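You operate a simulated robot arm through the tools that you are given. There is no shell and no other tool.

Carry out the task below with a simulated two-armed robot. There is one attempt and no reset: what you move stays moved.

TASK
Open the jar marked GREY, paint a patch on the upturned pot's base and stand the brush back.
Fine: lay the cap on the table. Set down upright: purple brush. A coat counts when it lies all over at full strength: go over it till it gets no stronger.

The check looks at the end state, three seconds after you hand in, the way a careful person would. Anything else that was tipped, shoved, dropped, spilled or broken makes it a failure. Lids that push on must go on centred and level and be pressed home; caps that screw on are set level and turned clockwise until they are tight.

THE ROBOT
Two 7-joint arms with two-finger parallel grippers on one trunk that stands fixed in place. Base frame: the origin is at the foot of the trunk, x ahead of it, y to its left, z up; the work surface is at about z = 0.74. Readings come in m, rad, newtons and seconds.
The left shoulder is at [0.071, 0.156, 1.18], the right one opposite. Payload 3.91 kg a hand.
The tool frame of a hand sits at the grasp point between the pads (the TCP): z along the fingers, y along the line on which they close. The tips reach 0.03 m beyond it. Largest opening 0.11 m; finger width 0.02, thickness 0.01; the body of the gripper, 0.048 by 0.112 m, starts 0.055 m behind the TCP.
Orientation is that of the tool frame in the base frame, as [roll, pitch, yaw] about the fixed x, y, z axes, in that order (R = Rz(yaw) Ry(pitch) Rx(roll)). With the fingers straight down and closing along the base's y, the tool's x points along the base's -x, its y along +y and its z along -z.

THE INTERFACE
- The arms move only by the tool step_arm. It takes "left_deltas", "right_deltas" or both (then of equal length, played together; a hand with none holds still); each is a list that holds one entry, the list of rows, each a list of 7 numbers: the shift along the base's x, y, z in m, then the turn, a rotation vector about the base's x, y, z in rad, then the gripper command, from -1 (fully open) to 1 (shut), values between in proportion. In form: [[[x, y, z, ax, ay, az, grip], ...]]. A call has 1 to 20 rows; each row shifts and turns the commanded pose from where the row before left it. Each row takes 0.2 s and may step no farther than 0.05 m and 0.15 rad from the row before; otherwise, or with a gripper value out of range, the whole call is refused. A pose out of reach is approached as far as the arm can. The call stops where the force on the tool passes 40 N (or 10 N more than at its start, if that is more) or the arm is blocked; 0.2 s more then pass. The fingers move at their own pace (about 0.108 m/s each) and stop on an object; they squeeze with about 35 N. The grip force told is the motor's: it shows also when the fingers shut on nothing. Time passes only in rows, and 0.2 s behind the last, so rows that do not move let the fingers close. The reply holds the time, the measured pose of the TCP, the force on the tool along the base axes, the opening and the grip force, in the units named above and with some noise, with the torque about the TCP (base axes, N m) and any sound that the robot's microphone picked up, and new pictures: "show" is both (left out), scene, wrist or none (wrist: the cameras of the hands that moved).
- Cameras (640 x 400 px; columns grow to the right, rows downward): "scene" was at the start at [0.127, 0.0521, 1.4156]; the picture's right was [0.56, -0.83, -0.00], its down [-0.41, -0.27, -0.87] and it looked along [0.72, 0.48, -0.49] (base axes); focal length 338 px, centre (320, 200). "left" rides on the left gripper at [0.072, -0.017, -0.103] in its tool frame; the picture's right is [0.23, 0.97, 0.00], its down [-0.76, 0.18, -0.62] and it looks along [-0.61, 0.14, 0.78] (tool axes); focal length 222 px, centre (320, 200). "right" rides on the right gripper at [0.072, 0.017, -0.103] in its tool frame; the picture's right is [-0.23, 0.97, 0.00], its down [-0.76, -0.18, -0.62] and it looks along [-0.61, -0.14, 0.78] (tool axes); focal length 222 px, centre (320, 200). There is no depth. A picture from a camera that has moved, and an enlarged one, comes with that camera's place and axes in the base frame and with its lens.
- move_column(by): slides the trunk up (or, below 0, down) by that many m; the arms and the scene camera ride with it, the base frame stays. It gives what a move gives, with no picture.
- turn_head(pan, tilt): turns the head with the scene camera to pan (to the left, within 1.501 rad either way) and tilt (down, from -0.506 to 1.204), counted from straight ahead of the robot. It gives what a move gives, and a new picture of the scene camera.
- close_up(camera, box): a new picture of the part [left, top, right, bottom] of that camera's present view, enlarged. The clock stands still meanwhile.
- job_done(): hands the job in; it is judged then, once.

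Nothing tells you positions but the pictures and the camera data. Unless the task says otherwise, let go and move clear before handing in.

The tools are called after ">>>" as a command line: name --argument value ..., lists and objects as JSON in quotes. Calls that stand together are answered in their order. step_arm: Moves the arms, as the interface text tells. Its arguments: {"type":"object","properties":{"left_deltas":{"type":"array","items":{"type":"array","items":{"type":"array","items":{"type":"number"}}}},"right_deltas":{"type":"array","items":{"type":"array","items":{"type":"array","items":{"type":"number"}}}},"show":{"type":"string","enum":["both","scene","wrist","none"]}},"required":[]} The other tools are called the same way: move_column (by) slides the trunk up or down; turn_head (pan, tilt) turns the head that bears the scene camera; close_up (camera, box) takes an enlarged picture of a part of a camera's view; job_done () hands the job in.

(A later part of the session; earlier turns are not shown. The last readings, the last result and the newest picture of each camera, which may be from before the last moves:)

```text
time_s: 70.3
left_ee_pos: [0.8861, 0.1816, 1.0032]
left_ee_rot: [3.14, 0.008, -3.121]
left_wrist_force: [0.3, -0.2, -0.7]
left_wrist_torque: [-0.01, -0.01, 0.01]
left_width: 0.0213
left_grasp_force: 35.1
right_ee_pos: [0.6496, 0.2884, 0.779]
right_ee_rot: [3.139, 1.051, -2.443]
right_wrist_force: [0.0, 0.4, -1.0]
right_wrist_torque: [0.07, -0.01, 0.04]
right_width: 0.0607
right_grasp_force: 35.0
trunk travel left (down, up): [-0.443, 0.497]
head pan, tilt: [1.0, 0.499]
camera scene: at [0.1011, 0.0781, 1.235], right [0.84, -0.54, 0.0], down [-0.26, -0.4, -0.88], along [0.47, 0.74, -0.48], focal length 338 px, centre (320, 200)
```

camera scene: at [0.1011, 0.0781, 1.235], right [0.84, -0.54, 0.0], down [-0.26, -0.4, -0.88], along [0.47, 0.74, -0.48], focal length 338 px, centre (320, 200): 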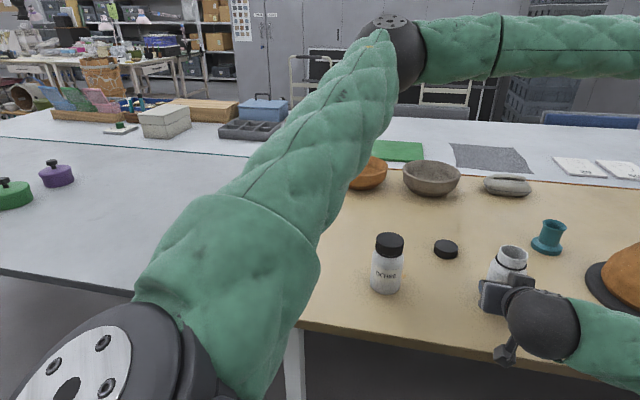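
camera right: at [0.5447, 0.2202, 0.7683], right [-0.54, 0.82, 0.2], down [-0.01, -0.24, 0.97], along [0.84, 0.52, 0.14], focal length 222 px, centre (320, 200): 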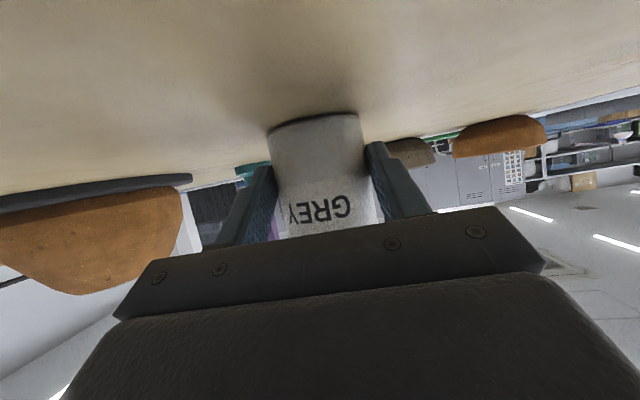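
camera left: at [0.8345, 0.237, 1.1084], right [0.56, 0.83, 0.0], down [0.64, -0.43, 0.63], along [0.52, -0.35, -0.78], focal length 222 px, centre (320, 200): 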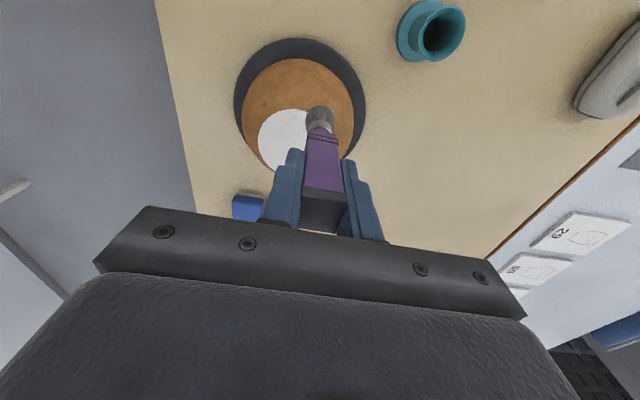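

The elbow is raised and out to the left because the trunk is low. Raising the trunk should restore reach, so I'll first let go of the jar with the right hand and back it away.

>>> step_arm --right_deltas '[[[0, 0, 0, 0, 0, 0, -0.13], [0, 0, 0, 0, 0, 0, -0.2], [0, 0, 0, 0, 0, 0, -0.4], [0, 0, 0, 0, 0, 0, -0.7], [0, 0, 0, 0, 0, 0, -0.8], [-0.0076, -0.0064, 0, 0, 0, 0, -0.8], [-0.0115, -0.0097, 0, 0, 0, 0, -0.8], [-0.0153, -0.0129, 0, 0, 0, 0, -0.8], [-0.0153, -0.0129, 0, 0, 0, 0, -0.8], [-0.0153, -0.0129, 0, 0, 0, 0, -0.8], [-0.0153, -0.0129, 0, 0, 0, 0, -0.8], [-0.0153, -0.0129, 0, 0, 0, 0, -0.8], [-0.0153, -0.0129, 0, 0, 0, 0, -0.8]]]'

>>> close_up --camera "scene" --box '[420, 200, 612, 320]'

```text
time_s: 73.1
left_ee_pos: [0.886, 0.1823, 1.0054]
left_ee_rot: [3.141, 0.005, -3.121]
left_wrist_force: [-0.3, -0.1, -1.2]
left_wrist_torque: [0.0, -0.01, 0.0]
left_width: 0.0215
left_grasp_force: 34.9
right_ee_pos: [0.5402, 0.1948, 0.7796]
right_ee_rot: [3.141, 1.051, -2.446]
right_wrist_force: [-0.5, 0.3, 1.1]
right_wrist_torque: [0.0, -0.03, -0.01]
right_width: 0.099
right_grasp_force: 0.0
trunk travel left (down, up): [-0.443, 0.497]
head pan, tilt: [1.0, 0.499]
camera scene: at [0.1007, 0.078, 1.2352], right [0.84, -0.54, 0.0], down [-0.26, -0.4, -0.88], along [0.47, 0.74, -0.48], focal length 338 px, centre (320, 200)
camera right: at [0.4337, 0.1261, 0.7681], right [-0.54, 0.82, 0.2], down [-0.01, -0.24, 0.97], along [0.84, 0.52, 0.14], focal length 222 px, centre (320, 200)
```

scene: 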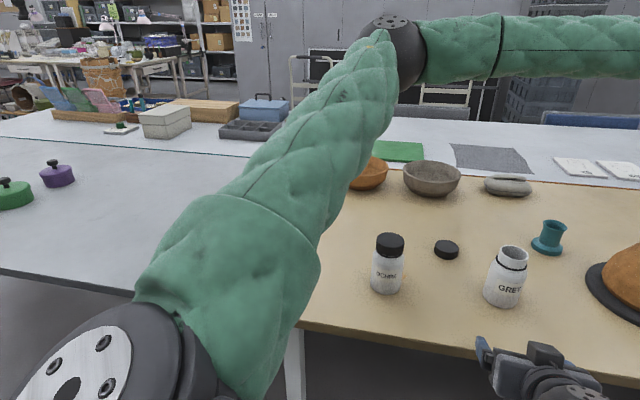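
right: 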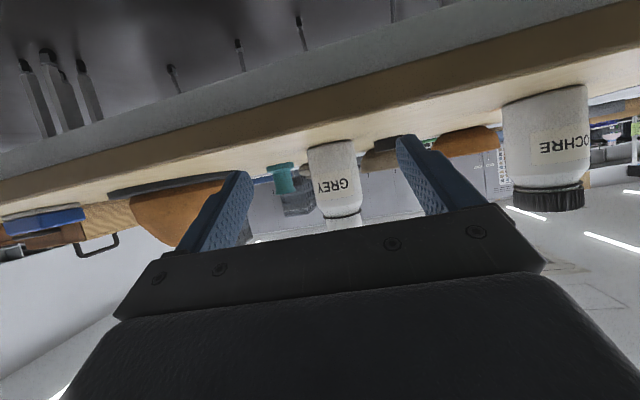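

```text
3.33 times, centred on (516, 260) of scene
camera zoom: at [0.1007, 0.078, 1.2352], right [0.84, -0.54, 0.0], down [-0.26, -0.4, -0.88], along [0.47, 0.74, -0.48], focal length 1127 px, centre (-333, 0)
```

zoom: 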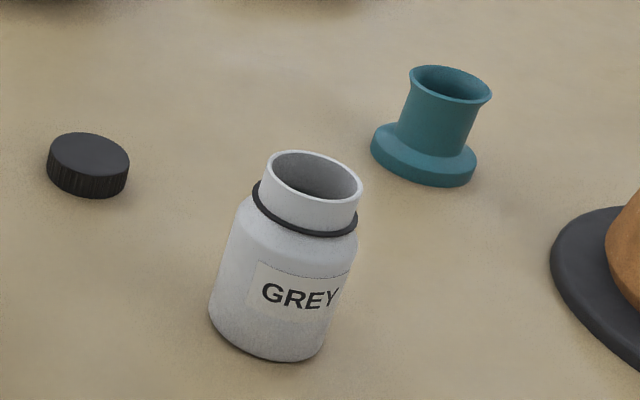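

The jar stands free and upright, nothing spilled. Raising the trunk back up 0.18 m.

>>> move_column --by 0.18

>>> turn_head --pan 0.4 --tilt 0.65

```text
time_s: 75.1
left_ee_pos: [0.8865, 0.1816, 1.1844]
left_ee_rot: [3.139, 0.007, -3.121]
left_wrist_force: [0.3, 0.0, -0.2]
left_wrist_torque: [-0.02, -0.02, 0.01]
left_width: 0.021
left_grasp_force: 35.8
right_ee_pos: [0.5394, 0.195, 0.96]
right_ee_rot: [3.14, 1.051, -2.446]
right_wrist_force: [0.3, 0.6, 0.0]
right_wrist_torque: [-0.04, -0.03, -0.01]
right_width: 0.0988
right_grasp_force: 0.1
trunk travel left (down, up): [-0.623, 0.317]
head pan, tilt: [1.0, 0.499]
```

```text
time_s: 76.1
left_ee_pos: [0.8872, 0.1818, 1.1847]
left_ee_rot: [3.141, 0.007, -3.121]
left_wrist_force: [0.1, 0.5, -0.7]
left_wrist_torque: [0.01, 0.03, 0.0]
left_width: 0.0213
left_grasp_force: 34.8
right_ee_pos: [0.5404, 0.1951, 0.9588]
right_ee_rot: [3.14, 1.051, -2.442]
right_wrist_force: [0.4, -0.2, -0.3]
right_wrist_torque: [-0.02, 0.0, -0.03]
right_width: 0.0991
right_grasp_force: 0.1
trunk travel left (down, up): [-0.623, 0.317]
head pan, tilt: [0.4, 0.649]
camera scene: at [0.1319, 0.0353, 1.4017], right [0.39, -0.92, 0.0], down [-0.56, -0.24, -0.8], along [0.73, 0.31, -0.6], focal length 338 px, centre (320, 200)
```

scene: 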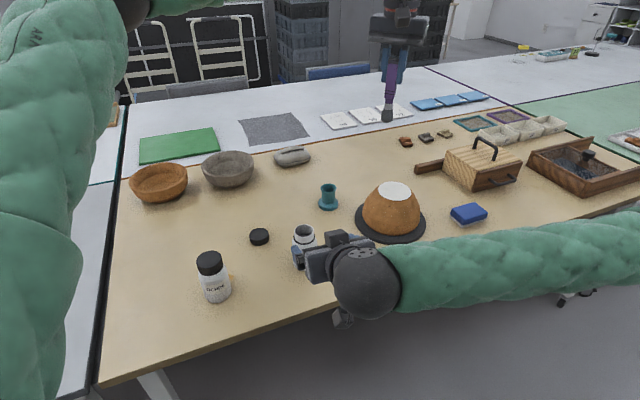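

Now I'll lower the left hand and test reach over the pot at safe height again.

>>> step_arm --left_deltas '[[[0, 0, -0.031, 0, 0, 0, 1], [0, 0, -0.031, 0, 0, 0, 1], [0, 0, -0.031, 0, 0, 0, 1], [0, 0, -0.031, 0, 0, 0, 1], [0, 0, -0.03, 0, 0, 0, 1], [0.017, -0.0195, 0, 0, 0, 0, 1], [0.017, -0.0195, 0, 0, 0, 0, 1], [0.018, 0, 0, 0, 0, 0, 1], [0.018, 0, 0, 0, 0, 0, 1], [0, 0, 0, 0, 0, 0, 1]]]'

```text
time_s: 78.3
left_ee_pos: [0.8906, 0.2063, 1.0424]
left_ee_rot: [-3.141, 0.008, -3.122]
left_wrist_force: [0.3, 0.4, -1.0]
left_wrist_torque: [0.0, 0.03, -0.02]
left_width: 0.0211
left_grasp_force: 35.1
left hand out of reach, approached as far as the arm can: row 3, 4, 5, 6, 7, 8, 9
right_ee_pos: [0.5411, 0.1943, 0.9591]
right_ee_rot: [3.14, 1.05, -2.443]
right_wrist_force: [0.3, 0.0, -0.1]
right_wrist_torque: [-0.03, 0.0, -0.01]
right_width: 0.0988
right_grasp_force: 0.0
trunk travel left (down, up): [-0.623, 0.317]
head pan, tilt: [0.4, 0.649]
camera scene: at [0.1319, 0.0352, 1.4017], right [0.39, -0.92, 0.0], down [-0.56, -0.24, -0.8], along [0.73, 0.31, -0.61], focal length 338 px, centre (320, 200)
camera left: at [0.817, 0.1894, 1.1468], right [-0.25, 0.97, 0.0], down [0.75, 0.19, 0.63], along [0.61, 0.15, -0.78], focal length 222 px, centre (320, 200)
```

scene: 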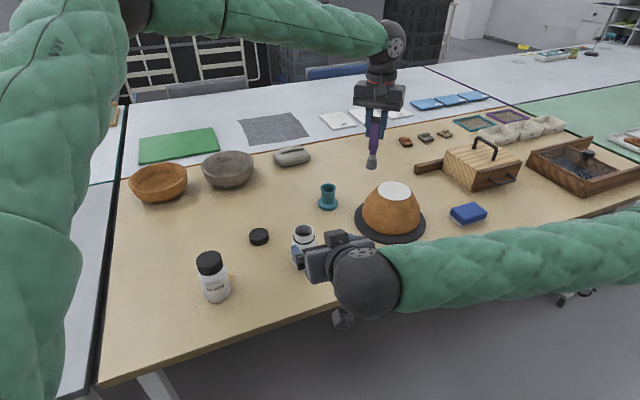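
left: 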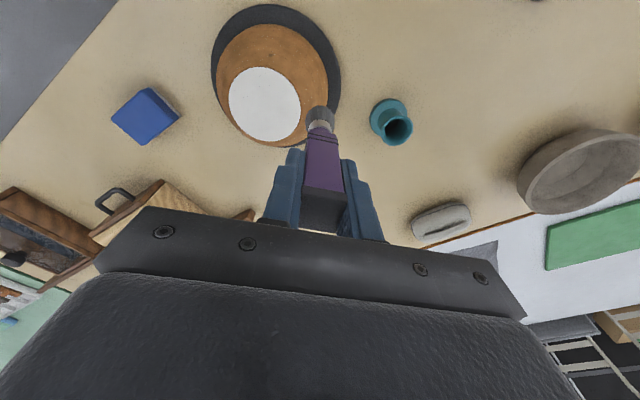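

Still limited: the elbow is too high. I'll move the hand outward to open space, raise the trunk further and lower the hand there, so the elbow comes down, then come in over the pot.

>>> step_arm --left_deltas '[[[-0.0234, 0.0356, 0.003, 0, 0, 0, 1], [-0.0234, 0.0356, 0.003, 0, 0, 0, 1], [-0.0234, 0.0356, 0.003, 0, 0, 0, 1], [-0.0234, 0.0356, 0.003, 0, 0, 0, 1], [-0.0234, 0.0356, 0.003, 0, 0, 0, 1], [-0.0234, 0.0356, 0.003, 0, 0, 0, 1]]]' --show "none"

>>> move_column --by 0.2

>>> step_arm --left_deltas '[[[0, 0, -0.03, 0, 0, 0, 1], [0, 0, -0.03, 0, 0, 0, 1], [0, 0, -0.03, 0, 0, 0, 1], [0, 0, -0.03, 0, 0, 0, 1], [0, 0, -0.03, 0, 0, 0, 1], [0, 0, -0.03, 0, 0, 0, 1], [0, 0, -0.03, 0, 0, 0, 1]]]'

```text
time_s: 79.7
left_ee_pos: [0.749, 0.4211, 1.0607]
left_ee_rot: [3.141, 0.008, -3.124]
left_wrist_force: [0.3, 0.2, 0.5]
left_wrist_torque: [-0.01, 0.0, 0.01]
left_width: 0.021
left_grasp_force: 35.2
right_ee_pos: [0.5392, 0.1955, 0.9596]
right_ee_rot: [-3.138, 1.05, -2.443]
right_wrist_force: [0.1, 0.4, 0.0]
right_wrist_torque: [-0.05, -0.07, 0.01]
right_width: 0.099
right_grasp_force: 0.2
trunk travel left (down, up): [-0.623, 0.317]
head pan, tilt: [0.4, 0.649]
```

```text
time_s: 81.9
left_ee_pos: [0.75, 0.42, 1.2599]
left_ee_rot: [3.14, 0.008, -3.119]
left_wrist_force: [0.4, 0.0, -0.4]
left_wrist_torque: [0.01, -0.03, 0.01]
left_width: 0.0212
left_grasp_force: 34.8
right_ee_pos: [0.541, 0.1956, 1.1578]
right_ee_rot: [3.139, 1.051, -2.445]
right_wrist_force: [-0.4, 0.1, 0.6]
right_wrist_torque: [-0.01, -0.01, -0.01]
right_width: 0.0991
right_grasp_force: 0.0
trunk travel left (down, up): [-0.823, 0.117]
head pan, tilt: [0.4, 0.649]
```

```text
time_s: 83.5
left_ee_pos: [0.7489, 0.4194, 1.0503]
left_ee_rot: [3.141, 0.006, -3.121]
left_wrist_force: [0.4, -0.2, -0.5]
left_wrist_torque: [-0.04, 0.0, 0.0]
left_width: 0.0212
left_grasp_force: 35.4
right_ee_pos: [0.5408, 0.1954, 1.1596]
right_ee_rot: [3.14, 1.049, -2.444]
right_wrist_force: [-0.9, 0.0, -0.1]
right_wrist_torque: [0.03, 0.02, -0.01]
right_width: 0.0991
right_grasp_force: 0.1
trunk travel left (down, up): [-0.823, 0.117]
head pan, tilt: [0.4, 0.649]
camera scene: at [0.1332, 0.0358, 1.6016], right [0.39, -0.92, 0.0], down [-0.56, -0.24, -0.8], along [0.73, 0.31, -0.61], focal length 338 px, centre (320, 200)
camera left: at [0.678, 0.4025, 1.1527], right [-0.25, 0.97, 0.0], down [0.75, 0.19, 0.63], along [0.61, 0.16, -0.78], focal length 222 px, centre (320, 200)
```

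scene: 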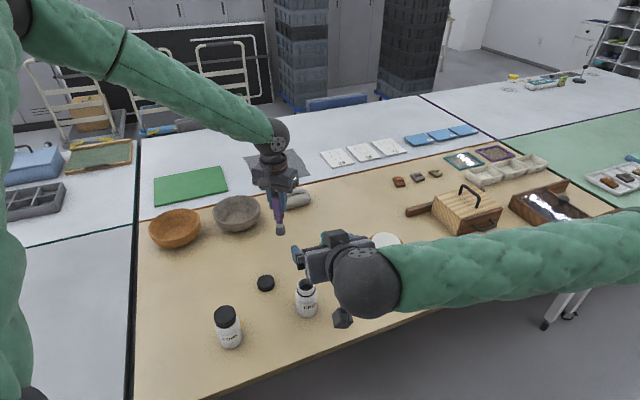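
left: 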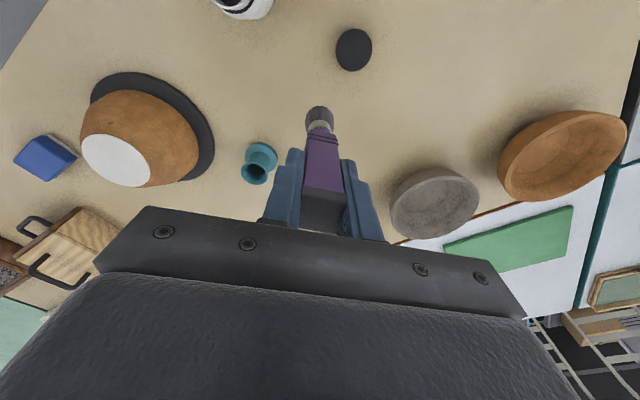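

No limits hit this time. Now I'll move over the pot, and swing the right hand out of the camera's way.

>>> step_arm --left_deltas '[[[0.0215, -0.0345, -0.001, 0, 0, 0, 1], [0.0215, -0.0345, -0.001, 0, 0, 0, 1], [0.0215, -0.0345, -0.001, 0, 0, 0, 1], [0.0215, -0.0345, -0.001, 0, 0, 0, 1], [0.0215, -0.0345, -0.001, 0, 0, 0, 1], [0.0215, -0.0345, -0.001, 0, 0, 0, 1], [0.0215, -0.0345, -0.001, 0, 0, 0, 1], [0.0215, -0.0345, -0.001, 0, 0, 0, 1]]]' --right_deltas '[[[-0.005, -0.031, 0, 0, 0, 0, -0.8], [-0.005, -0.031, 0, 0, 0, 0, -0.8], [-0.005, -0.031, 0, 0, 0, 0, -0.8], [-0.005, -0.031, 0, 0, 0, 0, -0.8], [-0.005, -0.031, 0, 0, 0, 0, -0.8], [-0.005, -0.031, 0, 0, 0, 0, -0.8], [-0.005, -0.031, 0, 0, 0, 0, -0.8], [-0.005, -0.031, 0, 0, 0, 0, -0.8]]]'

```text
time_s: 85.3
left_ee_pos: [0.8345, 0.221, 1.1113]
left_ee_rot: [-3.141, 0.008, -3.12]
left_wrist_force: [1.0, 0.1, -0.6]
left_wrist_torque: [-0.03, -0.02, -0.03]
left_width: 0.0211
left_grasp_force: 34.7
left hand out of reach, approached as far as the arm can: row 4, 5, 6, 7, 8
right_ee_pos: [0.537, 0.1839, 1.1582]
right_ee_rot: [3.141, 1.051, -2.444]
right_wrist_force: [-0.3, 0.0, -0.2]
right_wrist_torque: [-0.01, 0.02, 0.0]
right_width: 0.0989
right_grasp_force: 0.0
right hand out of reach, approached as far as the arm can: row 1, 2, 3, 4, 5, 6, 7, 8
trunk travel left (down, up): [-0.823, 0.117]
head pan, tilt: [0.4, 0.649]
camera scene: at [0.1314, 0.0354, 1.6018], right [0.39, -0.92, 0.0], down [-0.56, -0.24, -0.8], along [0.73, 0.31, -0.6], focal length 338 px, centre (320, 200)
camera right: at [0.4318, 0.1159, 1.1481], right [-0.54, 0.82, 0.2], down [-0.01, -0.24, 0.97], along [0.84, 0.52, 0.14], focal length 222 px, centre (320, 200)
camera left: at [0.7623, 0.2038, 1.214], right [-0.25, 0.97, 0.0], down [0.75, 0.19, 0.63], along [0.61, 0.15, -0.78], focal length 222 px, centre (320, 200)
```

scene: 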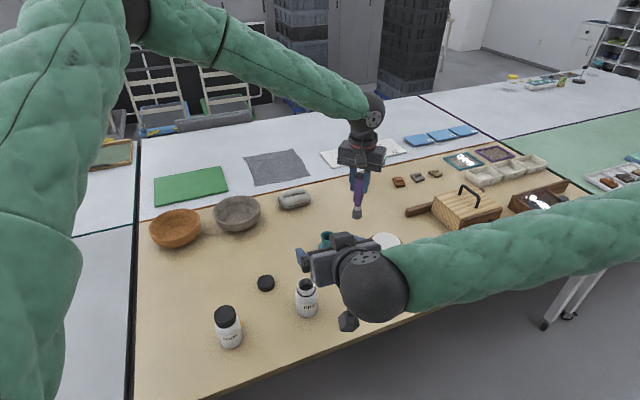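
right: 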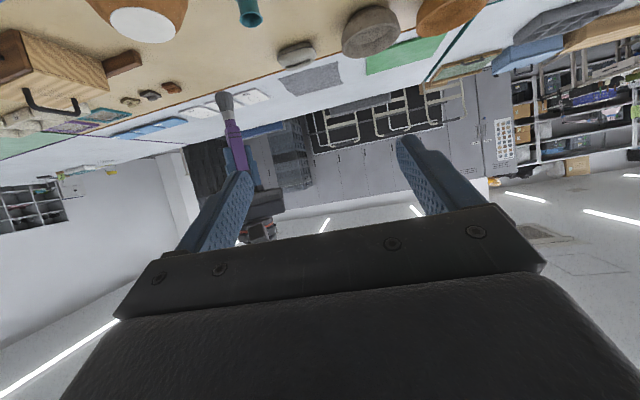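
left: 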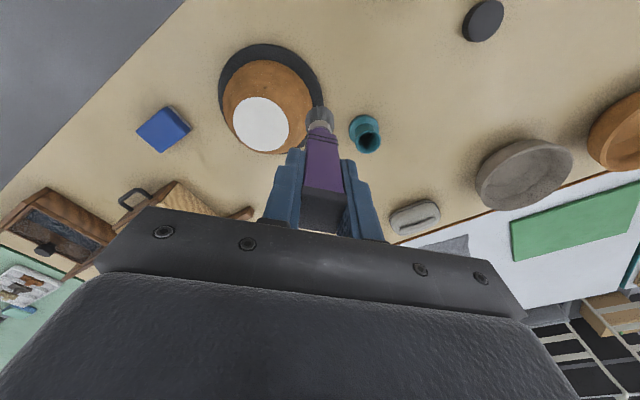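

Reach inward gets worse with the trunk high, so the opposite is needed: trunk lower than before. I'll move the left hand outward and up, and park the right hand pointing down, high and to the right, before lowering the trunk.

>>> step_arm --left_deltas '[[[-0.014, 0.033, -0.008, 0, 0, 0, 1], [-0.014, 0.033, -0.008, 0, 0, 0, 1], [-0.014, 0.033, -0.008, 0, 0, 0, 1], [-0.014, 0.033, -0.008, 0, 0, 0, 1], [-0.014, 0.033, 0, 0, 0, 0, 1], [-0.014, 0.033, 0, 0, 0, 0, 1], [0, 0, 0.04, 0, 0, 0, 1], [0, 0, 0.04, 0, 0, 0, 1], [0, 0, 0.04, 0, 0, 0, 1], [0, 0, 0.04, 0, 0, 0, 1], [0, 0, 0.04, 0, 0, 0, 1], [0, 0, 0.04, 0, 0, 0, 1], [0, 0, 0.04, 0, 0, 0, 1], [0, 0, 0.04, 0, 0, 0, 1], [0, 0, 0.04, 0, 0, 0, 1]]]' --right_deltas '[[[0, 0, 0.03, -0.0842, 0.1003, 0, -0.8], [0, 0, 0.03, -0.0842, 0.1003, 0, -0.8], [0, 0, 0.03, -0.0842, 0.1003, 0, -0.8], [0, 0, 0.03, -0.0842, 0.1003, 0, -0.8], [0, 0, 0.03, -0.0842, 0.1003, 0, -0.8], [0, 0, 0.03, -0.0842, 0.1003, 0, -0.8], [0, 0, 0.03, -0.0842, 0.1003, 0, -0.8], [0, 0, 0.03, -0.0842, 0.1003, 0, -0.8], [0, -0.045, 0, 0, 0, 0, -0.8], [0, -0.045, 0, 0, 0, 0, -0.8], [0, -0.045, 0, 0, 0, 0, -0.8], [0, -0.045, 0, 0, 0, 0, -0.8], [0, -0.045, 0, 0, 0, 0, -0.8], [0, -0.045, 0, 0, 0, 0, -0.8], [0, -0.045, 0, 0, 0, 0, -0.8]]]' --show "scene"

```text
time_s: 88.5
left_ee_pos: [0.7479, 0.4178, 1.439]
left_ee_rot: [3.138, 0.009, -3.119]
left_wrist_force: [0.2, 0.0, 0.1]
left_wrist_torque: [0.0, -0.02, 0.02]
left_width: 0.021
left_grasp_force: 35.5
right_ee_pos: [0.534, -0.1339, 1.3962]
right_ee_rot: [3.141, 0.006, -2.444]
right_wrist_force: [-0.5, -0.8, -0.2]
right_wrist_torque: [0.04, -0.03, 0.0]
right_width: 0.099
right_grasp_force: 0.2
trunk travel left (down, up): [-0.823, 0.117]
head pan, tilt: [0.4, 0.649]
camera scene: at [0.1294, 0.0313, 1.602], right [0.39, -0.92, 0.0], down [-0.56, -0.23, -0.8], along [0.73, 0.31, -0.6], focal length 338 px, centre (320, 200)
```

scene: 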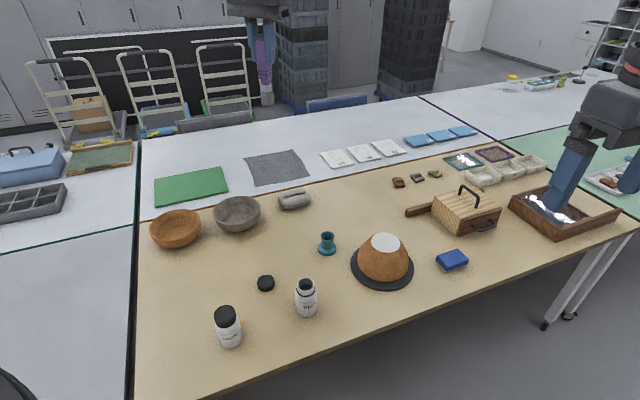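

Both hands are clear. Lowering the trunk by 0.47 m.

>>> move_column --by -0.3

>>> move_column --by -0.17

>>> turn_head --pan 0.4 --tilt 0.5

```text
time_s: 91.5
left_ee_pos: [0.7501, 0.4215, 1.1361]
left_ee_rot: [3.139, 0.008, -3.12]
left_wrist_force: [-1.1, -0.6, -0.7]
left_wrist_torque: [-0.01, 0.0, 0.01]
left_width: 0.0213
left_grasp_force: 34.5
right_ee_pos: [0.5364, -0.1301, 1.0962]
right_ee_rot: [3.139, 0.004, -2.444]
right_wrist_force: [-0.1, -0.6, 0.7]
right_wrist_torque: [0.0, -0.01, -0.03]
right_width: 0.0991
right_grasp_force: 0.0
trunk travel left (down, up): [-0.523, 0.417]
head pan, tilt: [0.4, 0.649]
```

```text
time_s: 93.4
left_ee_pos: [0.7501, 0.422, 0.9667]
left_ee_rot: [3.139, 0.007, -3.121]
left_wrist_force: [-0.1, -0.7, -1.2]
left_wrist_torque: [0.01, 0.01, 0.0]
left_width: 0.0209
left_grasp_force: 35.1
right_ee_pos: [0.5366, -0.13, 0.927]
right_ee_rot: [3.14, 0.004, -2.442]
right_wrist_force: [0.4, 0.5, 0.5]
right_wrist_torque: [0.0, 0.0, 0.05]
right_width: 0.099
right_grasp_force: 0.2
trunk travel left (down, up): [-0.353, 0.587]
head pan, tilt: [0.4, 0.649]
```

```text
time_s: 94.1
left_ee_pos: [0.7496, 0.4212, 0.9668]
left_ee_rot: [3.14, 0.007, -3.12]
left_wrist_force: [-0.1, 0.6, -0.4]
left_wrist_torque: [-0.03, 0.03, 0.01]
left_width: 0.021
left_grasp_force: 35.5
right_ee_pos: [0.5376, -0.1303, 0.9261]
right_ee_rot: [3.139, 0.004, -2.442]
right_wrist_force: [0.5, 0.2, 0.9]
right_wrist_torque: [-0.02, 0.0, 0.0]
right_width: 0.0988
right_grasp_force: 0.1
trunk travel left (down, up): [-0.353, 0.587]
head pan, tilt: [0.4, 0.499]
camera scene: at [0.1354, 0.0368, 1.145], right [0.39, -0.92, 0.0], down [-0.44, -0.19, -0.88], along [0.81, 0.34, -0.48], focal length 338 px, centre (320, 200)
```

scene: 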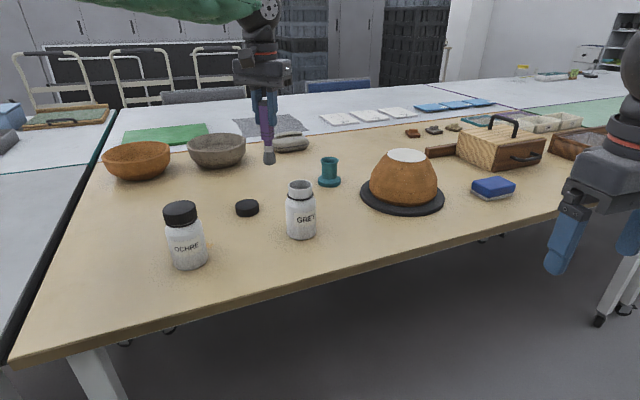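

Shoulder is now low. Moving in over the pot, rising slightly.

>>> step_arm --left_deltas '[[[0, 0, 0.04, 0, 0, 0, 1], [0.0214, -0.0348, 0.003, 0, 0, 0, 1], [0.0214, -0.0348, 0.003, 0, 0, 0, 1], [0.0214, -0.0348, 0.003, 0, 0, 0, 1], [0.0214, -0.0348, 0.003, 0, 0, 0, 1], [0.0214, -0.0348, 0.003, 0, 0, 0, 1], [0.0214, -0.0348, 0.003, 0, 0, 0, 1], [0.0214, -0.0348, 0.003, 0, 0, 0, 1], [0.0214, -0.0348, 0.003, 0, 0, 0, 1]]]'

```text
time_s: 96.1
left_ee_pos: [0.882, 0.1998, 1.0223]
left_ee_rot: [3.14, 0.008, -3.121]
left_wrist_force: [-0.4, -0.3, 0.6]
left_wrist_torque: [0.0, 0.01, 0.02]
left_width: 0.0214
left_grasp_force: 35.6
left hand out of reach, approached as far as the arm can: row 8, 9
right_ee_pos: [0.5373, -0.1317, 0.9261]
right_ee_rot: [3.141, 0.004, -2.444]
right_wrist_force: [-0.1, -0.4, -0.8]
right_wrist_torque: [0.01, -0.02, 0.0]
right_width: 0.0993
right_grasp_force: 0.0
trunk travel left (down, up): [-0.353, 0.587]
head pan, tilt: [0.4, 0.499]
camera scene: at [0.1349, 0.0364, 1.1453], right [0.39, -0.92, 0.0], down [-0.44, -0.19, -0.88], along [0.81, 0.34, -0.48], focal length 338 px, centre (320, 200)
camera left: at [0.8087, 0.1821, 1.1249], right [-0.25, 0.97, 0.0], down [0.75, 0.19, 0.63], along [0.61, 0.16, -0.78], focal length 222 px, centre (320, 200)
```

scene: 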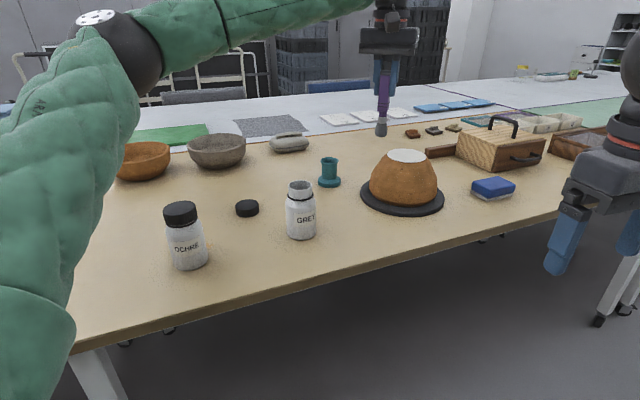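
left: 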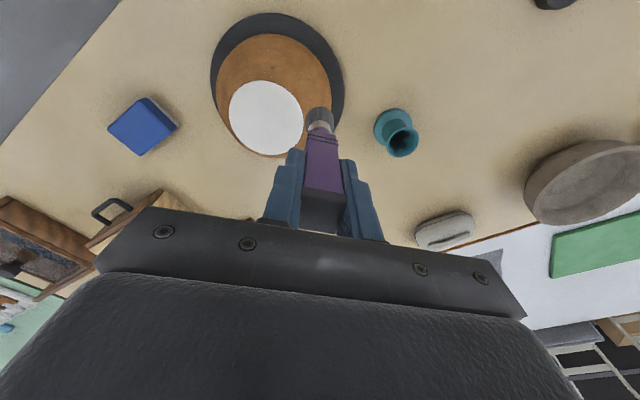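

The inward limit persists, so I'll instead tilt the brush ~25° toward the pot so the tip reaches beyond the wrist. First backing off and tilting at safe height.

>>> step_arm --left_deltas '[[[-0.016, 0.025, 0.015, 0, 0, 0, 1], [-0.016, 0.025, 0.015, 0, 0, 0, 1], [0, 0, 0, -0.0916, -0.0589, 0, 1], [0, 0, 0, -0.0916, -0.0589, 0, 1], [0, 0, 0, -0.0916, -0.0589, 0, 1], [0, 0, 0, -0.0916, -0.0589, 0, 1], [0.0145, -0.0214, -0.01, 0, 0, 0, 1], [0.0145, -0.0214, -0.01, 0, 0, 0, 1], [0.0145, -0.0214, -0.01, 0, 0, 0, 1]]]'

```text
time_s: 98.1
left_ee_pos: [0.8935, 0.1847, 1.0189]
left_ee_rot: [-2.768, 0.228, -3.075]
left_wrist_force: [-0.3, 0.0, 0.0]
left_wrist_torque: [0.05, -0.02, 0.0]
left_width: 0.0212
left_grasp_force: 35.2
right_ee_pos: [0.5381, -0.1298, 0.9251]
right_ee_rot: [3.138, 0.002, -2.444]
right_wrist_force: [-0.3, 0.2, -0.6]
right_wrist_torque: [-0.01, 0.02, -0.01]
right_width: 0.0989
right_grasp_force: 0.1
trunk travel left (down, up): [-0.353, 0.587]
head pan, tilt: [0.4, 0.499]
camera scene: at [0.136, 0.0362, 1.145], right [0.39, -0.92, 0.0], down [-0.44, -0.19, -0.88], along [0.81, 0.34, -0.48], focal length 338 px, centre (320, 200)
camera left: at [0.7985, 0.2022, 1.1033], right [-0.2, 0.89, -0.4], down [0.6, 0.43, 0.67], along [0.78, -0.1, -0.62], focal length 222 px, centre (320, 200)
```

scene: 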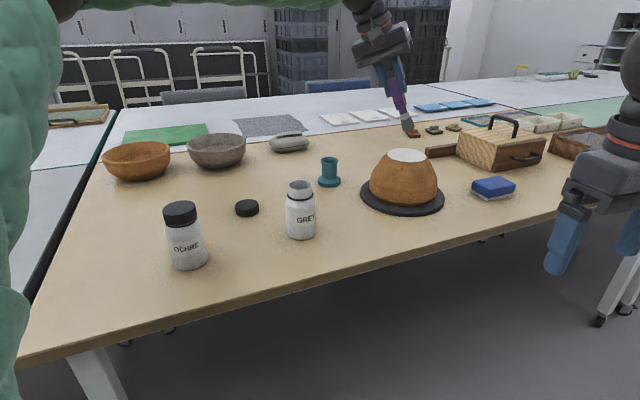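
left: 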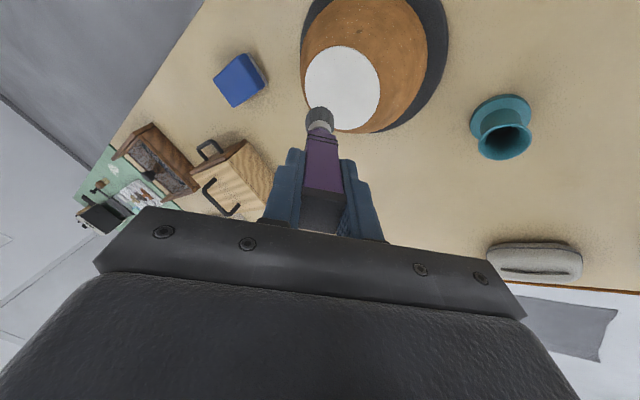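

The tilt works without hitting limits. Tip should be above the patch centre at z ≈ 0.91. I'll trace the outer circle in the air first to check reach.

>>> step_arm --left_deltas '[[[0.018, 0, 0, 0, 0, 0, 1], [0.018, 0, 0, 0, 0, 0, 1], [-0.0105, -0.0255, 0, 0, 0, 0, 1], [-0.0255, -0.0105, 0, 0, 0, 0, 1], [-0.0255, 0.0105, 0, 0, 0, 0, 1], [-0.0105, 0.0255, 0, 0, 0, 0, 1], [0.0105, 0.0255, 0, 0, 0, 0, 1], [0.0255, 0.0105, 0, 0, 0, 0, 1], [0.0255, -0.0105, 0, 0, 0, 0, 1], [0.0105, -0.0255, 0, 0, 0, 0, 1], [-0.018, 0, 0, 0, 0, 0, 1], [-0.018, 0, 0, 0, 0, 0, 1]]]'

>>> close_up --camera "scene" --box '[352, 100, 480, 180]'

>>> close_up --camera "left" --box '[256, 20, 448, 140]'

```text
time_s: 100.7
left_ee_pos: [0.8916, 0.1845, 1.0223]
left_ee_rot: [-2.765, 0.231, -3.076]
left_wrist_force: [0.2, 0.5, -0.1]
left_wrist_torque: [0.02, 0.04, 0.0]
left_width: 0.021
left_grasp_force: 35.2
right_ee_pos: [0.5386, -0.1303, 0.9258]
right_ee_rot: [3.141, 0.002, -2.443]
right_wrist_force: [0.3, 0.0, -0.4]
right_wrist_torque: [-0.02, 0.01, 0.02]
right_width: 0.099
right_grasp_force: 0.0
trunk travel left (down, up): [-0.353, 0.587]
head pan, tilt: [0.4, 0.499]
camera scene: at [0.1357, 0.0368, 1.145], right [0.39, -0.92, 0.0], down [-0.44, -0.19, -0.88], along [0.81, 0.34, -0.48], focal length 338 px, centre (320, 200)
camera left: at [0.7972, 0.2019, 1.1045], right [-0.2, 0.89, -0.4], down [0.6, 0.43, 0.67], along [0.78, -0.11, -0.62], focal length 222 px, centre (320, 200)
```

scene: 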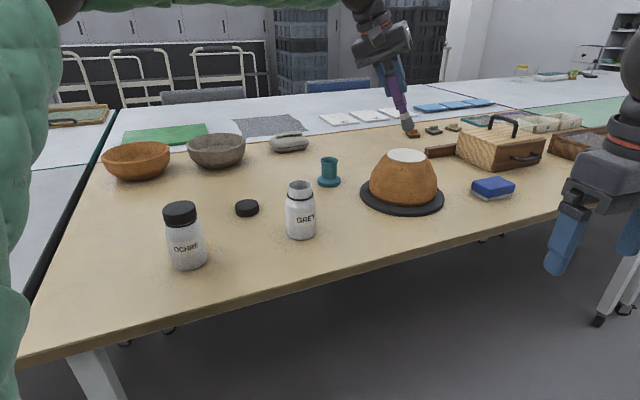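
left: 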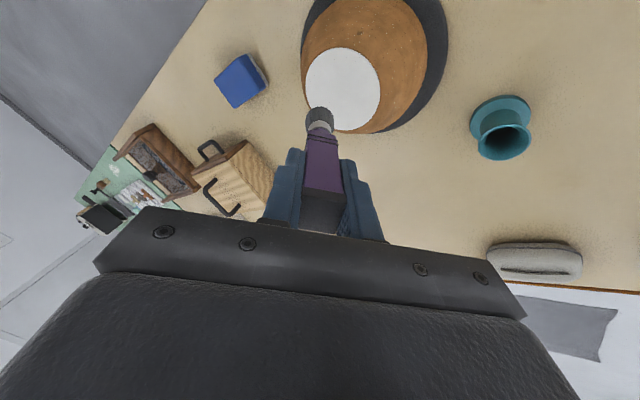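

```text
5.00 times, centred on (416, 140) of scene
camera zoom: at [0.1357, 0.0368, 1.145], right [0.39, -0.92, 0.0], down [-0.44, -0.19, -0.88], along [0.81, 0.34, -0.48], focal length 1690 px, centre (-160, 500)
```

zoom: 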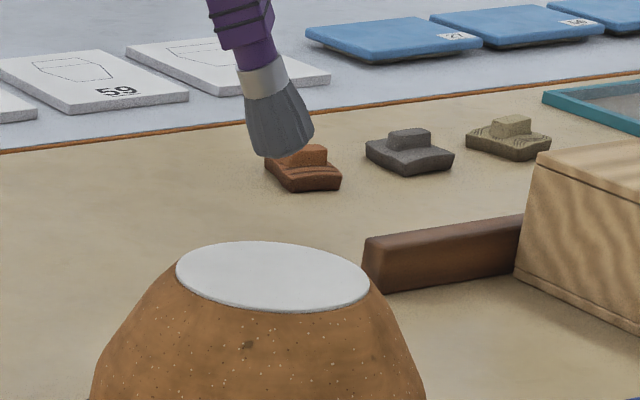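

```text
3.33 times, centred on (352, 80) of left
camera zoom: at [0.7972, 0.2019, 1.1045], right [-0.2, 0.89, -0.4], down [0.6, 0.43, 0.67], along [0.78, -0.11, -0.62], focal length 740 px, centre (213, 600)
```

zoom: 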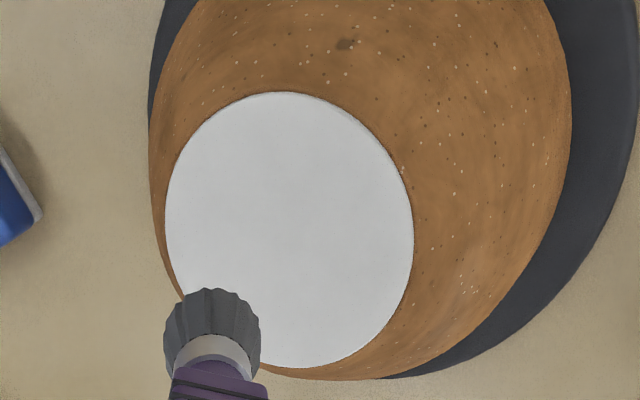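

The whole circle is reachable. Now I'll descend toward the patch centre, slowing near contact.

>>> step_arm --left_deltas '[[[0, 0, -0.015, 0, 0, 0, 1], [0, 0, -0.015, 0, 0, 0, 1], [0, 0, -0.01, 0, 0, 0, 1], [0, 0, -0.005, 0, 0, 0, 1]]]' --show "none"

>>> close_up --camera "scene" --box '[352, 100, 480, 180]'

```text
time_s: 101.7
left_ee_pos: [0.8924, 0.1858, 0.9777]
left_ee_rot: [-2.764, 0.227, -3.074]
left_wrist_force: [0.4, 0.1, -0.8]
left_wrist_torque: [-0.01, 0.05, 0.0]
left_width: 0.021
left_grasp_force: 35.1
right_ee_pos: [0.5383, -0.1305, 0.9255]
right_ee_rot: [3.14, 0.002, -2.444]
right_wrist_force: [-0.6, 0.5, -0.3]
right_wrist_torque: [0.01, -0.01, 0.03]
right_width: 0.0992
right_grasp_force: 0.0
trunk travel left (down, up): [-0.353, 0.587]
head pan, tilt: [0.4, 0.499]
```

```text
5.00 times, centred on (416, 140) of scene
camera zoom: at [0.1355, 0.0368, 1.1451], right [0.39, -0.92, 0.0], down [-0.44, -0.19, -0.88], along [0.81, 0.34, -0.48], focal length 1690 px, centre (-160, 500)
```

zoom: 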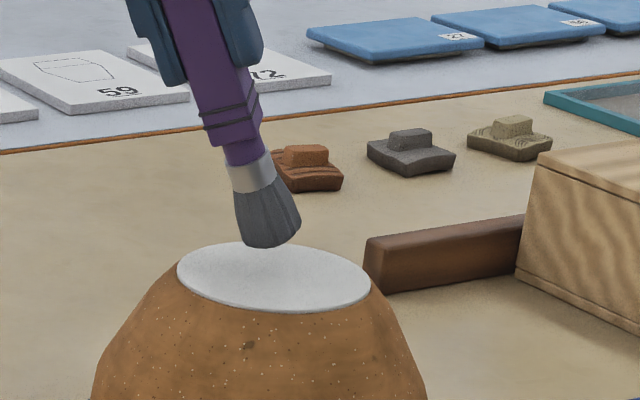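

>>> step_arm --left_deltas '[[[0, 0, -0.003, 0, 0, 0, 1], [0, 0, -0.003, 0, 0, 0, 1], [0, 0, -0.002, 0, 0, 0, 1]]]' --show "none"

>>> step_arm --left_deltas '[[[0, 0, -0.001, 0, 0, 0, 1], [0, 0, -0.001, 0, 0, 0, 1]]]' --show "none"

>>> close_up --camera "scene" --box '[368, 130, 448, 180]'

```text
time_s: 102.5
left_ee_pos: [0.8927, 0.1861, 0.9677]
left_ee_rot: [-2.764, 0.228, -3.075]
left_wrist_force: [-1.1, 0.0, -0.9]
left_wrist_torque: [0.0, 0.02, 0.01]
left_width: 0.0213
left_grasp_force: 35.6
right_ee_pos: [0.5357, -0.1301, 0.9265]
right_ee_rot: [3.139, 0.002, -2.443]
right_wrist_force: [0.1, 0.1, 0.0]
right_wrist_torque: [0.01, 0.01, -0.03]
right_width: 0.0987
right_grasp_force: 0.2
trunk travel left (down, up): [-0.353, 0.587]
head pan, tilt: [0.4, 0.499]
```

```text
time_s: 103.1
left_ee_pos: [0.8935, 0.1864, 0.9668]
left_ee_rot: [-2.764, 0.228, -3.075]
left_wrist_force: [0.9, 0.3, -0.5]
left_wrist_torque: [0.01, 0.01, 0.02]
left_width: 0.0209
left_grasp_force: 35.0
right_ee_pos: [0.538, -0.1311, 0.9254]
right_ee_rot: [3.141, 0.004, -2.444]
right_wrist_force: [-0.4, 0.5, -0.6]
right_wrist_torque: [0.0, -0.03, 0.01]
right_width: 0.0992
right_grasp_force: 0.1
trunk travel left (down, up): [-0.353, 0.587]
head pan, tilt: [0.4, 0.499]
```

```text
8.00 times, centred on (408, 155) of scene
camera zoom: at [0.1356, 0.0367, 1.1451], right [0.39, -0.92, 0.0], down [-0.44, -0.19, -0.88], along [0.81, 0.34, -0.48], focal length 2704 px, centre (-384, 560)
```

zoom: 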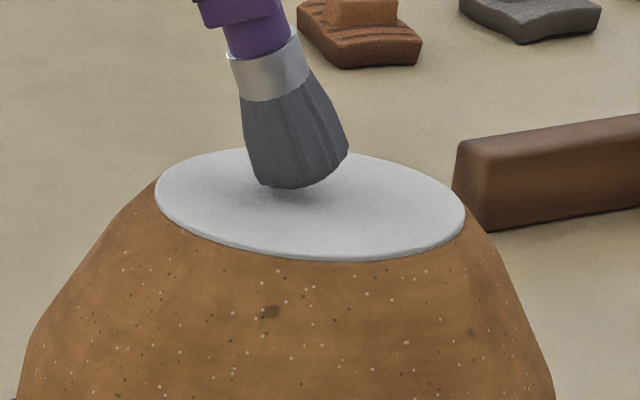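

Nearly touching. Continuing in 1 mm steps.

>>> step_arm --left_deltas '[[[0, 0, -0.0015, 0, 0, 0, 1], [0, 0, -0.0015, 0, 0, 0, 1]]]' --show "none"

>>> close_up --camera "scene" --box '[368, 130, 448, 180]'

```text
time_s: 103.7
left_ee_pos: [0.8942, 0.1851, 0.9638]
left_ee_rot: [-2.763, 0.229, -3.074]
left_wrist_force: [0.0, 0.4, 1.4]
left_wrist_torque: [-0.03, -0.01, 0.02]
left_width: 0.0211
left_grasp_force: 34.9
right_ee_pos: [0.5369, -0.1299, 0.9263]
right_ee_rot: [3.139, 0.005, -2.444]
right_wrist_force: [-0.7, 0.0, 0.1]
right_wrist_torque: [0.01, 0.0, 0.04]
right_width: 0.0991
right_grasp_force: 0.1
trunk travel left (down, up): [-0.353, 0.587]
head pan, tilt: [0.4, 0.499]
```

```text
8.00 times, centred on (408, 155) of scene
camera zoom: at [0.1354, 0.0367, 1.1452], right [0.39, -0.92, 0.0], down [-0.44, -0.19, -0.88], along [0.81, 0.34, -0.48], focal length 2704 px, centre (-384, 560)
```

zoom: 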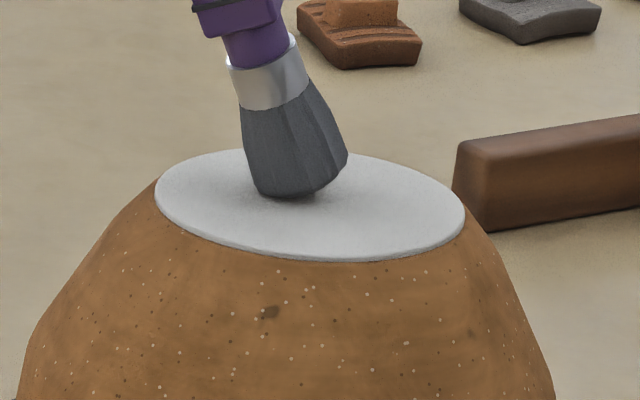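

>>> step_arm --left_deltas '[[[0, 0, -0.001, 0, 0, 0, 1], [0, 0, -0.001, 0, 0, 0, 1], [0, 0, 0, 0, 0, 0, 1]]]' --show "none"

>>> close_up --camera "scene" --box '[368, 130, 448, 180]'

```text
time_s: 104.5
left_ee_pos: [0.8942, 0.1857, 0.9655]
left_ee_rot: [-2.765, 0.231, -3.075]
left_wrist_force: [2.4, 1.7, 8.7]
left_wrist_torque: [-0.15, -0.51, 0.15]
left_width: 0.0207
left_grasp_force: 35.1
right_ee_pos: [0.5363, -0.1295, 0.9269]
right_ee_rot: [3.141, 0.003, -2.444]
right_wrist_force: [0.0, -0.6, 0.7]
right_wrist_torque: [0.01, 0.03, 0.01]
right_width: 0.0991
right_grasp_force: 0.1
trunk travel left (down, up): [-0.353, 0.587]
head pan, tilt: [0.4, 0.499]
```

```text
8.00 times, centred on (408, 155) of scene
camera zoom: at [0.135, 0.0367, 1.1453], right [0.39, -0.92, 0.0], down [-0.44, -0.19, -0.88], along [0.81, 0.34, -0.48], focal length 2704 px, centre (-384, 560)
```

zoom: 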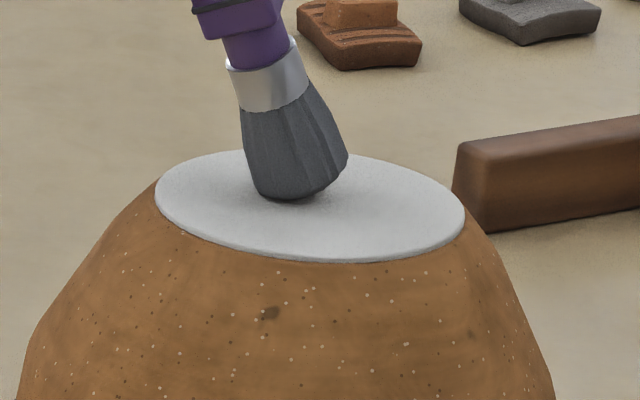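

Contact made (~9 N). I'll ease off slightly and make a short test stroke to see how paint goes on.

>>> step_arm --left_deltas '[[[0, 0, 0.0005, 0, 0, 0, 1], [0, -0.006, 0, 0, 0, 0, 1], [0, -0.006, 0, 0, 0, 0, 1], [0, -0.006, 0, 0, 0, 0, 1]]]' --show "none"

>>> close_up --camera "scene" --box '[368, 130, 448, 180]'

>>> close_up --camera "left" --box '[256, 20, 448, 140]'

```text
time_s: 105.5
left_ee_pos: [0.8931, 0.1684, 0.9634]
left_ee_rot: [-2.766, 0.23, -3.075]
left_wrist_force: [-0.6, 2.6, 13.5]
left_wrist_torque: [-0.12, -0.31, 0.03]
left_width: 0.0214
left_grasp_force: 35.4
right_ee_pos: [0.5375, -0.1299, 0.9275]
right_ee_rot: [3.139, 0.004, -2.444]
right_wrist_force: [0.1, -0.2, 0.0]
right_wrist_torque: [0.01, -0.01, -0.01]
right_width: 0.0994
right_grasp_force: 0.1
trunk travel left (down, up): [-0.353, 0.587]
head pan, tilt: [0.4, 0.499]
```

```text
8.00 times, centred on (408, 155) of scene
camera zoom: at [0.1344, 0.0368, 1.1453], right [0.39, -0.92, 0.0], down [-0.44, -0.19, -0.88], along [0.81, 0.34, -0.48], focal length 2704 px, centre (-384, 560)
```

zoom: 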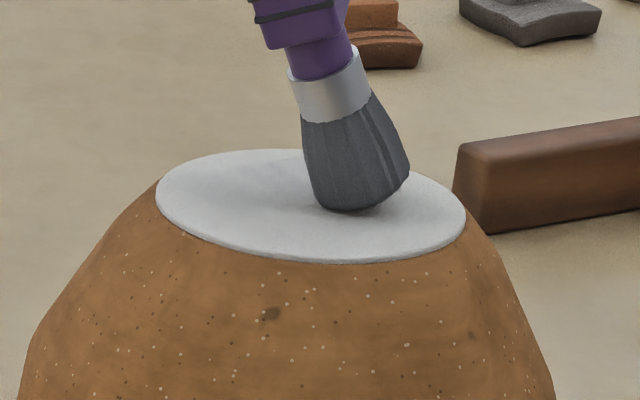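

```text
3.33 times, centred on (352, 80) of left
camera zoom: at [0.7977, 0.185, 1.0469], right [-0.2, 0.89, -0.4], down [0.6, 0.43, 0.67], along [0.78, -0.1, -0.62], focal length 740 px, centre (213, 600)
```

zoom: 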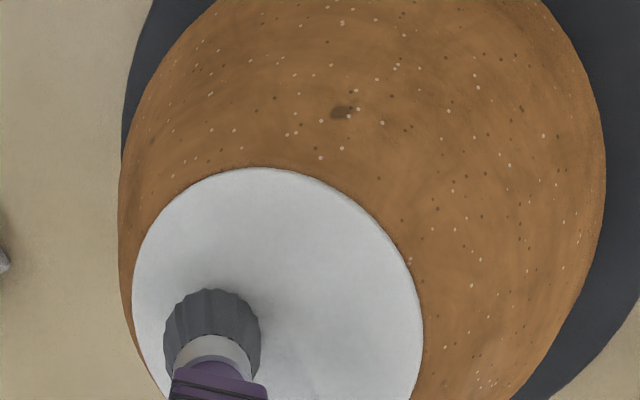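

>>> step_arm --left_deltas '[[[0, 0, 0.01, 0, 0, 0, 1], [0, 0.02, 0.02, 0, 0, 0, 1], [0, 0.03, 0.02, 0, 0, 0, 1]]]' --show "none"

>>> close_up --camera "scene" --box '[368, 130, 448, 180]'

>>> close_up --camera "left" --box '[240, 20, 432, 140]'

```text
time_s: 106.3
left_ee_pos: [0.8934, 0.2167, 1.0132]
left_ee_rot: [-2.764, 0.228, -3.075]
left_wrist_force: [-0.3, -0.5, 0.1]
left_wrist_torque: [-0.01, 0.07, -0.01]
left_width: 0.0214
left_grasp_force: 35.4
right_ee_pos: [0.5369, -0.1312, 0.9253]
right_ee_rot: [3.139, 0.003, -2.443]
right_wrist_force: [-0.1, 0.2, -0.6]
right_wrist_torque: [-0.01, -0.02, -0.03]
right_width: 0.0992
right_grasp_force: 0.1
trunk travel left (down, up): [-0.353, 0.587]
head pan, tilt: [0.4, 0.499]
```

```text
8.00 times, centred on (408, 155) of scene
camera zoom: at [0.1351, 0.0369, 1.1451], right [0.39, -0.92, 0.0], down [-0.44, -0.19, -0.88], along [0.81, 0.34, -0.48], focal length 2704 px, centre (-384, 560)
```

zoom: 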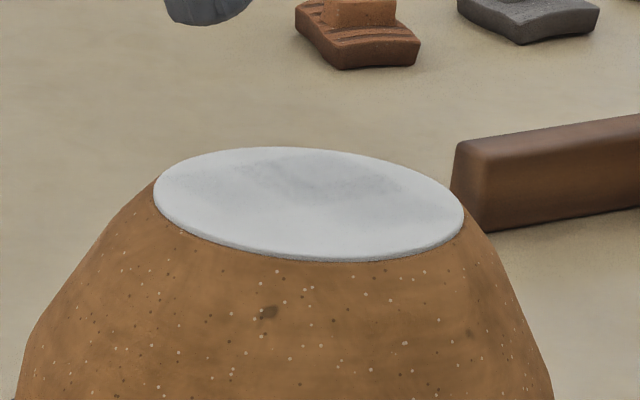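

```text
3.33 times, centred on (336, 80) of left
camera zoom: at [0.7986, 0.2338, 1.0966], right [-0.2, 0.89, -0.4], down [0.6, 0.43, 0.67], along [0.78, -0.11, -0.62], focal length 740 px, centre (267, 600)
```

zoom: 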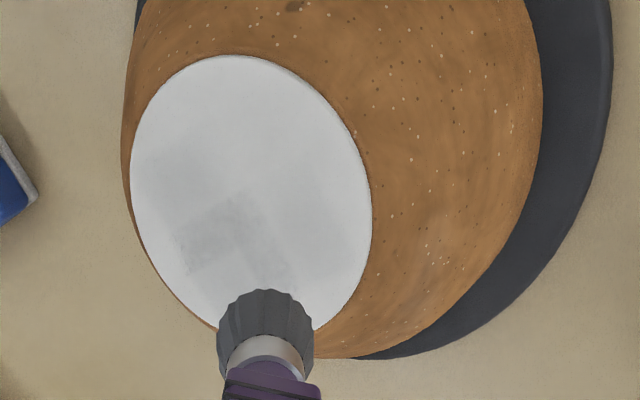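

There's a faint grey mark, though I can't tell paint from shadow. I'll move the brush away to get a clean view.

>>> step_arm --left_deltas '[[[-0.02, 0.04, 0.02, 0, 0, 0, 1], [-0.02, 0.04, 0.01, 0, 0, 0, 1], [-0.02, 0.04, 0, 0, 0, 0, 1]]]' --show "none"

>>> close_up --camera "scene" --box '[380, 140, 436, 175]'

>>> close_up --camera "left" --box '[128, 0, 448, 200]'

```text
time_s: 107.1
left_ee_pos: [0.8319, 0.338, 1.0437]
left_ee_rot: [-2.766, 0.23, -3.077]
left_wrist_force: [-0.1, 1.1, -0.9]
left_wrist_torque: [-0.02, 0.01, 0.01]
left_width: 0.0213
left_grasp_force: 34.1
right_ee_pos: [0.5362, -0.1305, 0.9268]
right_ee_rot: [-3.141, 0.002, -2.442]
right_wrist_force: [-0.4, 0.0, 0.7]
right_wrist_torque: [-0.02, -0.03, -0.01]
right_width: 0.0989
right_grasp_force: 0.0
trunk travel left (down, up): [-0.353, 0.587]
head pan, tilt: [0.4, 0.499]
```

```text
11.43 times, centred on (408, 158) of scene
camera zoom: at [0.1348, 0.0376, 1.1452], right [0.39, -0.92, 0.0], down [-0.44, -0.19, -0.88], along [0.81, 0.34, -0.48], focal length 3864 px, centre (-686, 686)
```

zoom: 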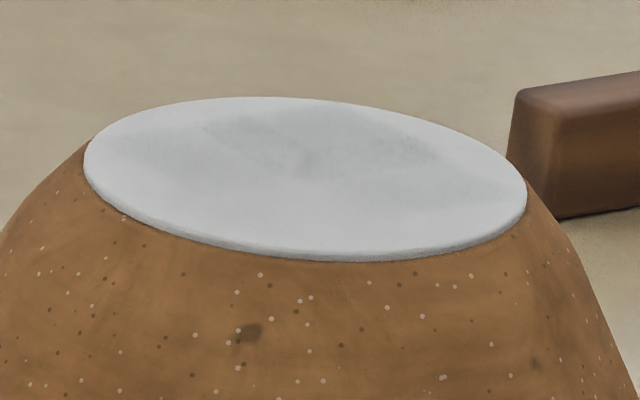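

```text
2.00 times, centred on (288, 100) of left
camera zoom: at [0.7371, 0.3547, 1.1271], right [-0.2, 0.89, -0.4], down [0.6, 0.43, 0.67], along [0.78, -0.11, -0.62], focal length 444 px, centre (384, 400)
```

zoom: 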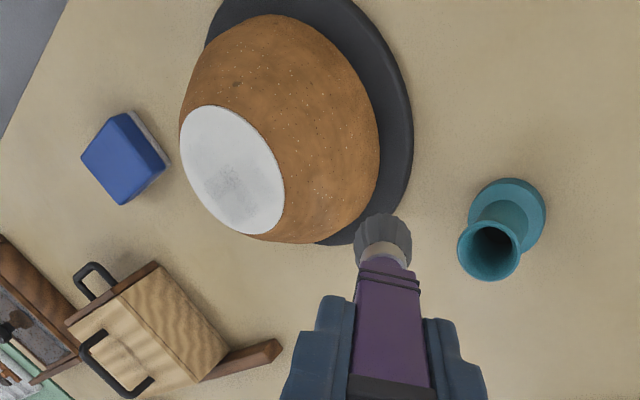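

The mark is real: faint grey, so the coat builds up over many passes. I'll now do a full coverage pattern (concentric circles) with light contact.

>>> step_arm --left_deltas '[[[0.02, -0.045, 0, 0, 0, 0, 1], [0.02, -0.045, 0, 0, 0, 0, 1], [0.0168, -0.0652, 0, 0, 0, 0, 1]]]' --show "none"

```text
refused: row 3 steps farther than a row can; nothing moved
```

>>> step_arm --left_deltas '[[[0.013, -0.0388, 0, 0, 0, 0, 1], [0.013, -0.0388, 0, 0, 0, 0, 1], [0.013, -0.0388, 0, 0, 0, 0, 1], [0.0128, -0.0388, 0, 0, 0, 0, 1], [0, 0, -0.03, 0, 0, 0, 1], [0, 0, -0.03, 0, 0, 0, 1], [0, 0, -0.014, 0, 0, 0, 1], [0, 0, -0.003, 0, 0, 0, 1], [0, 0, -0.002, 0, 0, 0, 1]]]' --show "none"

```text
time_s: 109.1
left_ee_pos: [0.8847, 0.1824, 0.9635]
left_ee_rot: [-2.764, 0.232, -3.075]
left_wrist_force: [0.9, 0.0, 1.5]
left_wrist_torque: [-0.04, -0.04, -0.03]
left_width: 0.0213
left_grasp_force: 34.8
right_ee_pos: [0.5368, -0.1307, 0.9264]
right_ee_rot: [3.141, 0.003, -2.445]
right_wrist_force: [0.6, 1.3, 0.3]
right_wrist_torque: [0.0, 0.0, 0.02]
right_width: 0.0992
right_grasp_force: 0.0
trunk travel left (down, up): [-0.353, 0.587]
head pan, tilt: [0.4, 0.499]
```

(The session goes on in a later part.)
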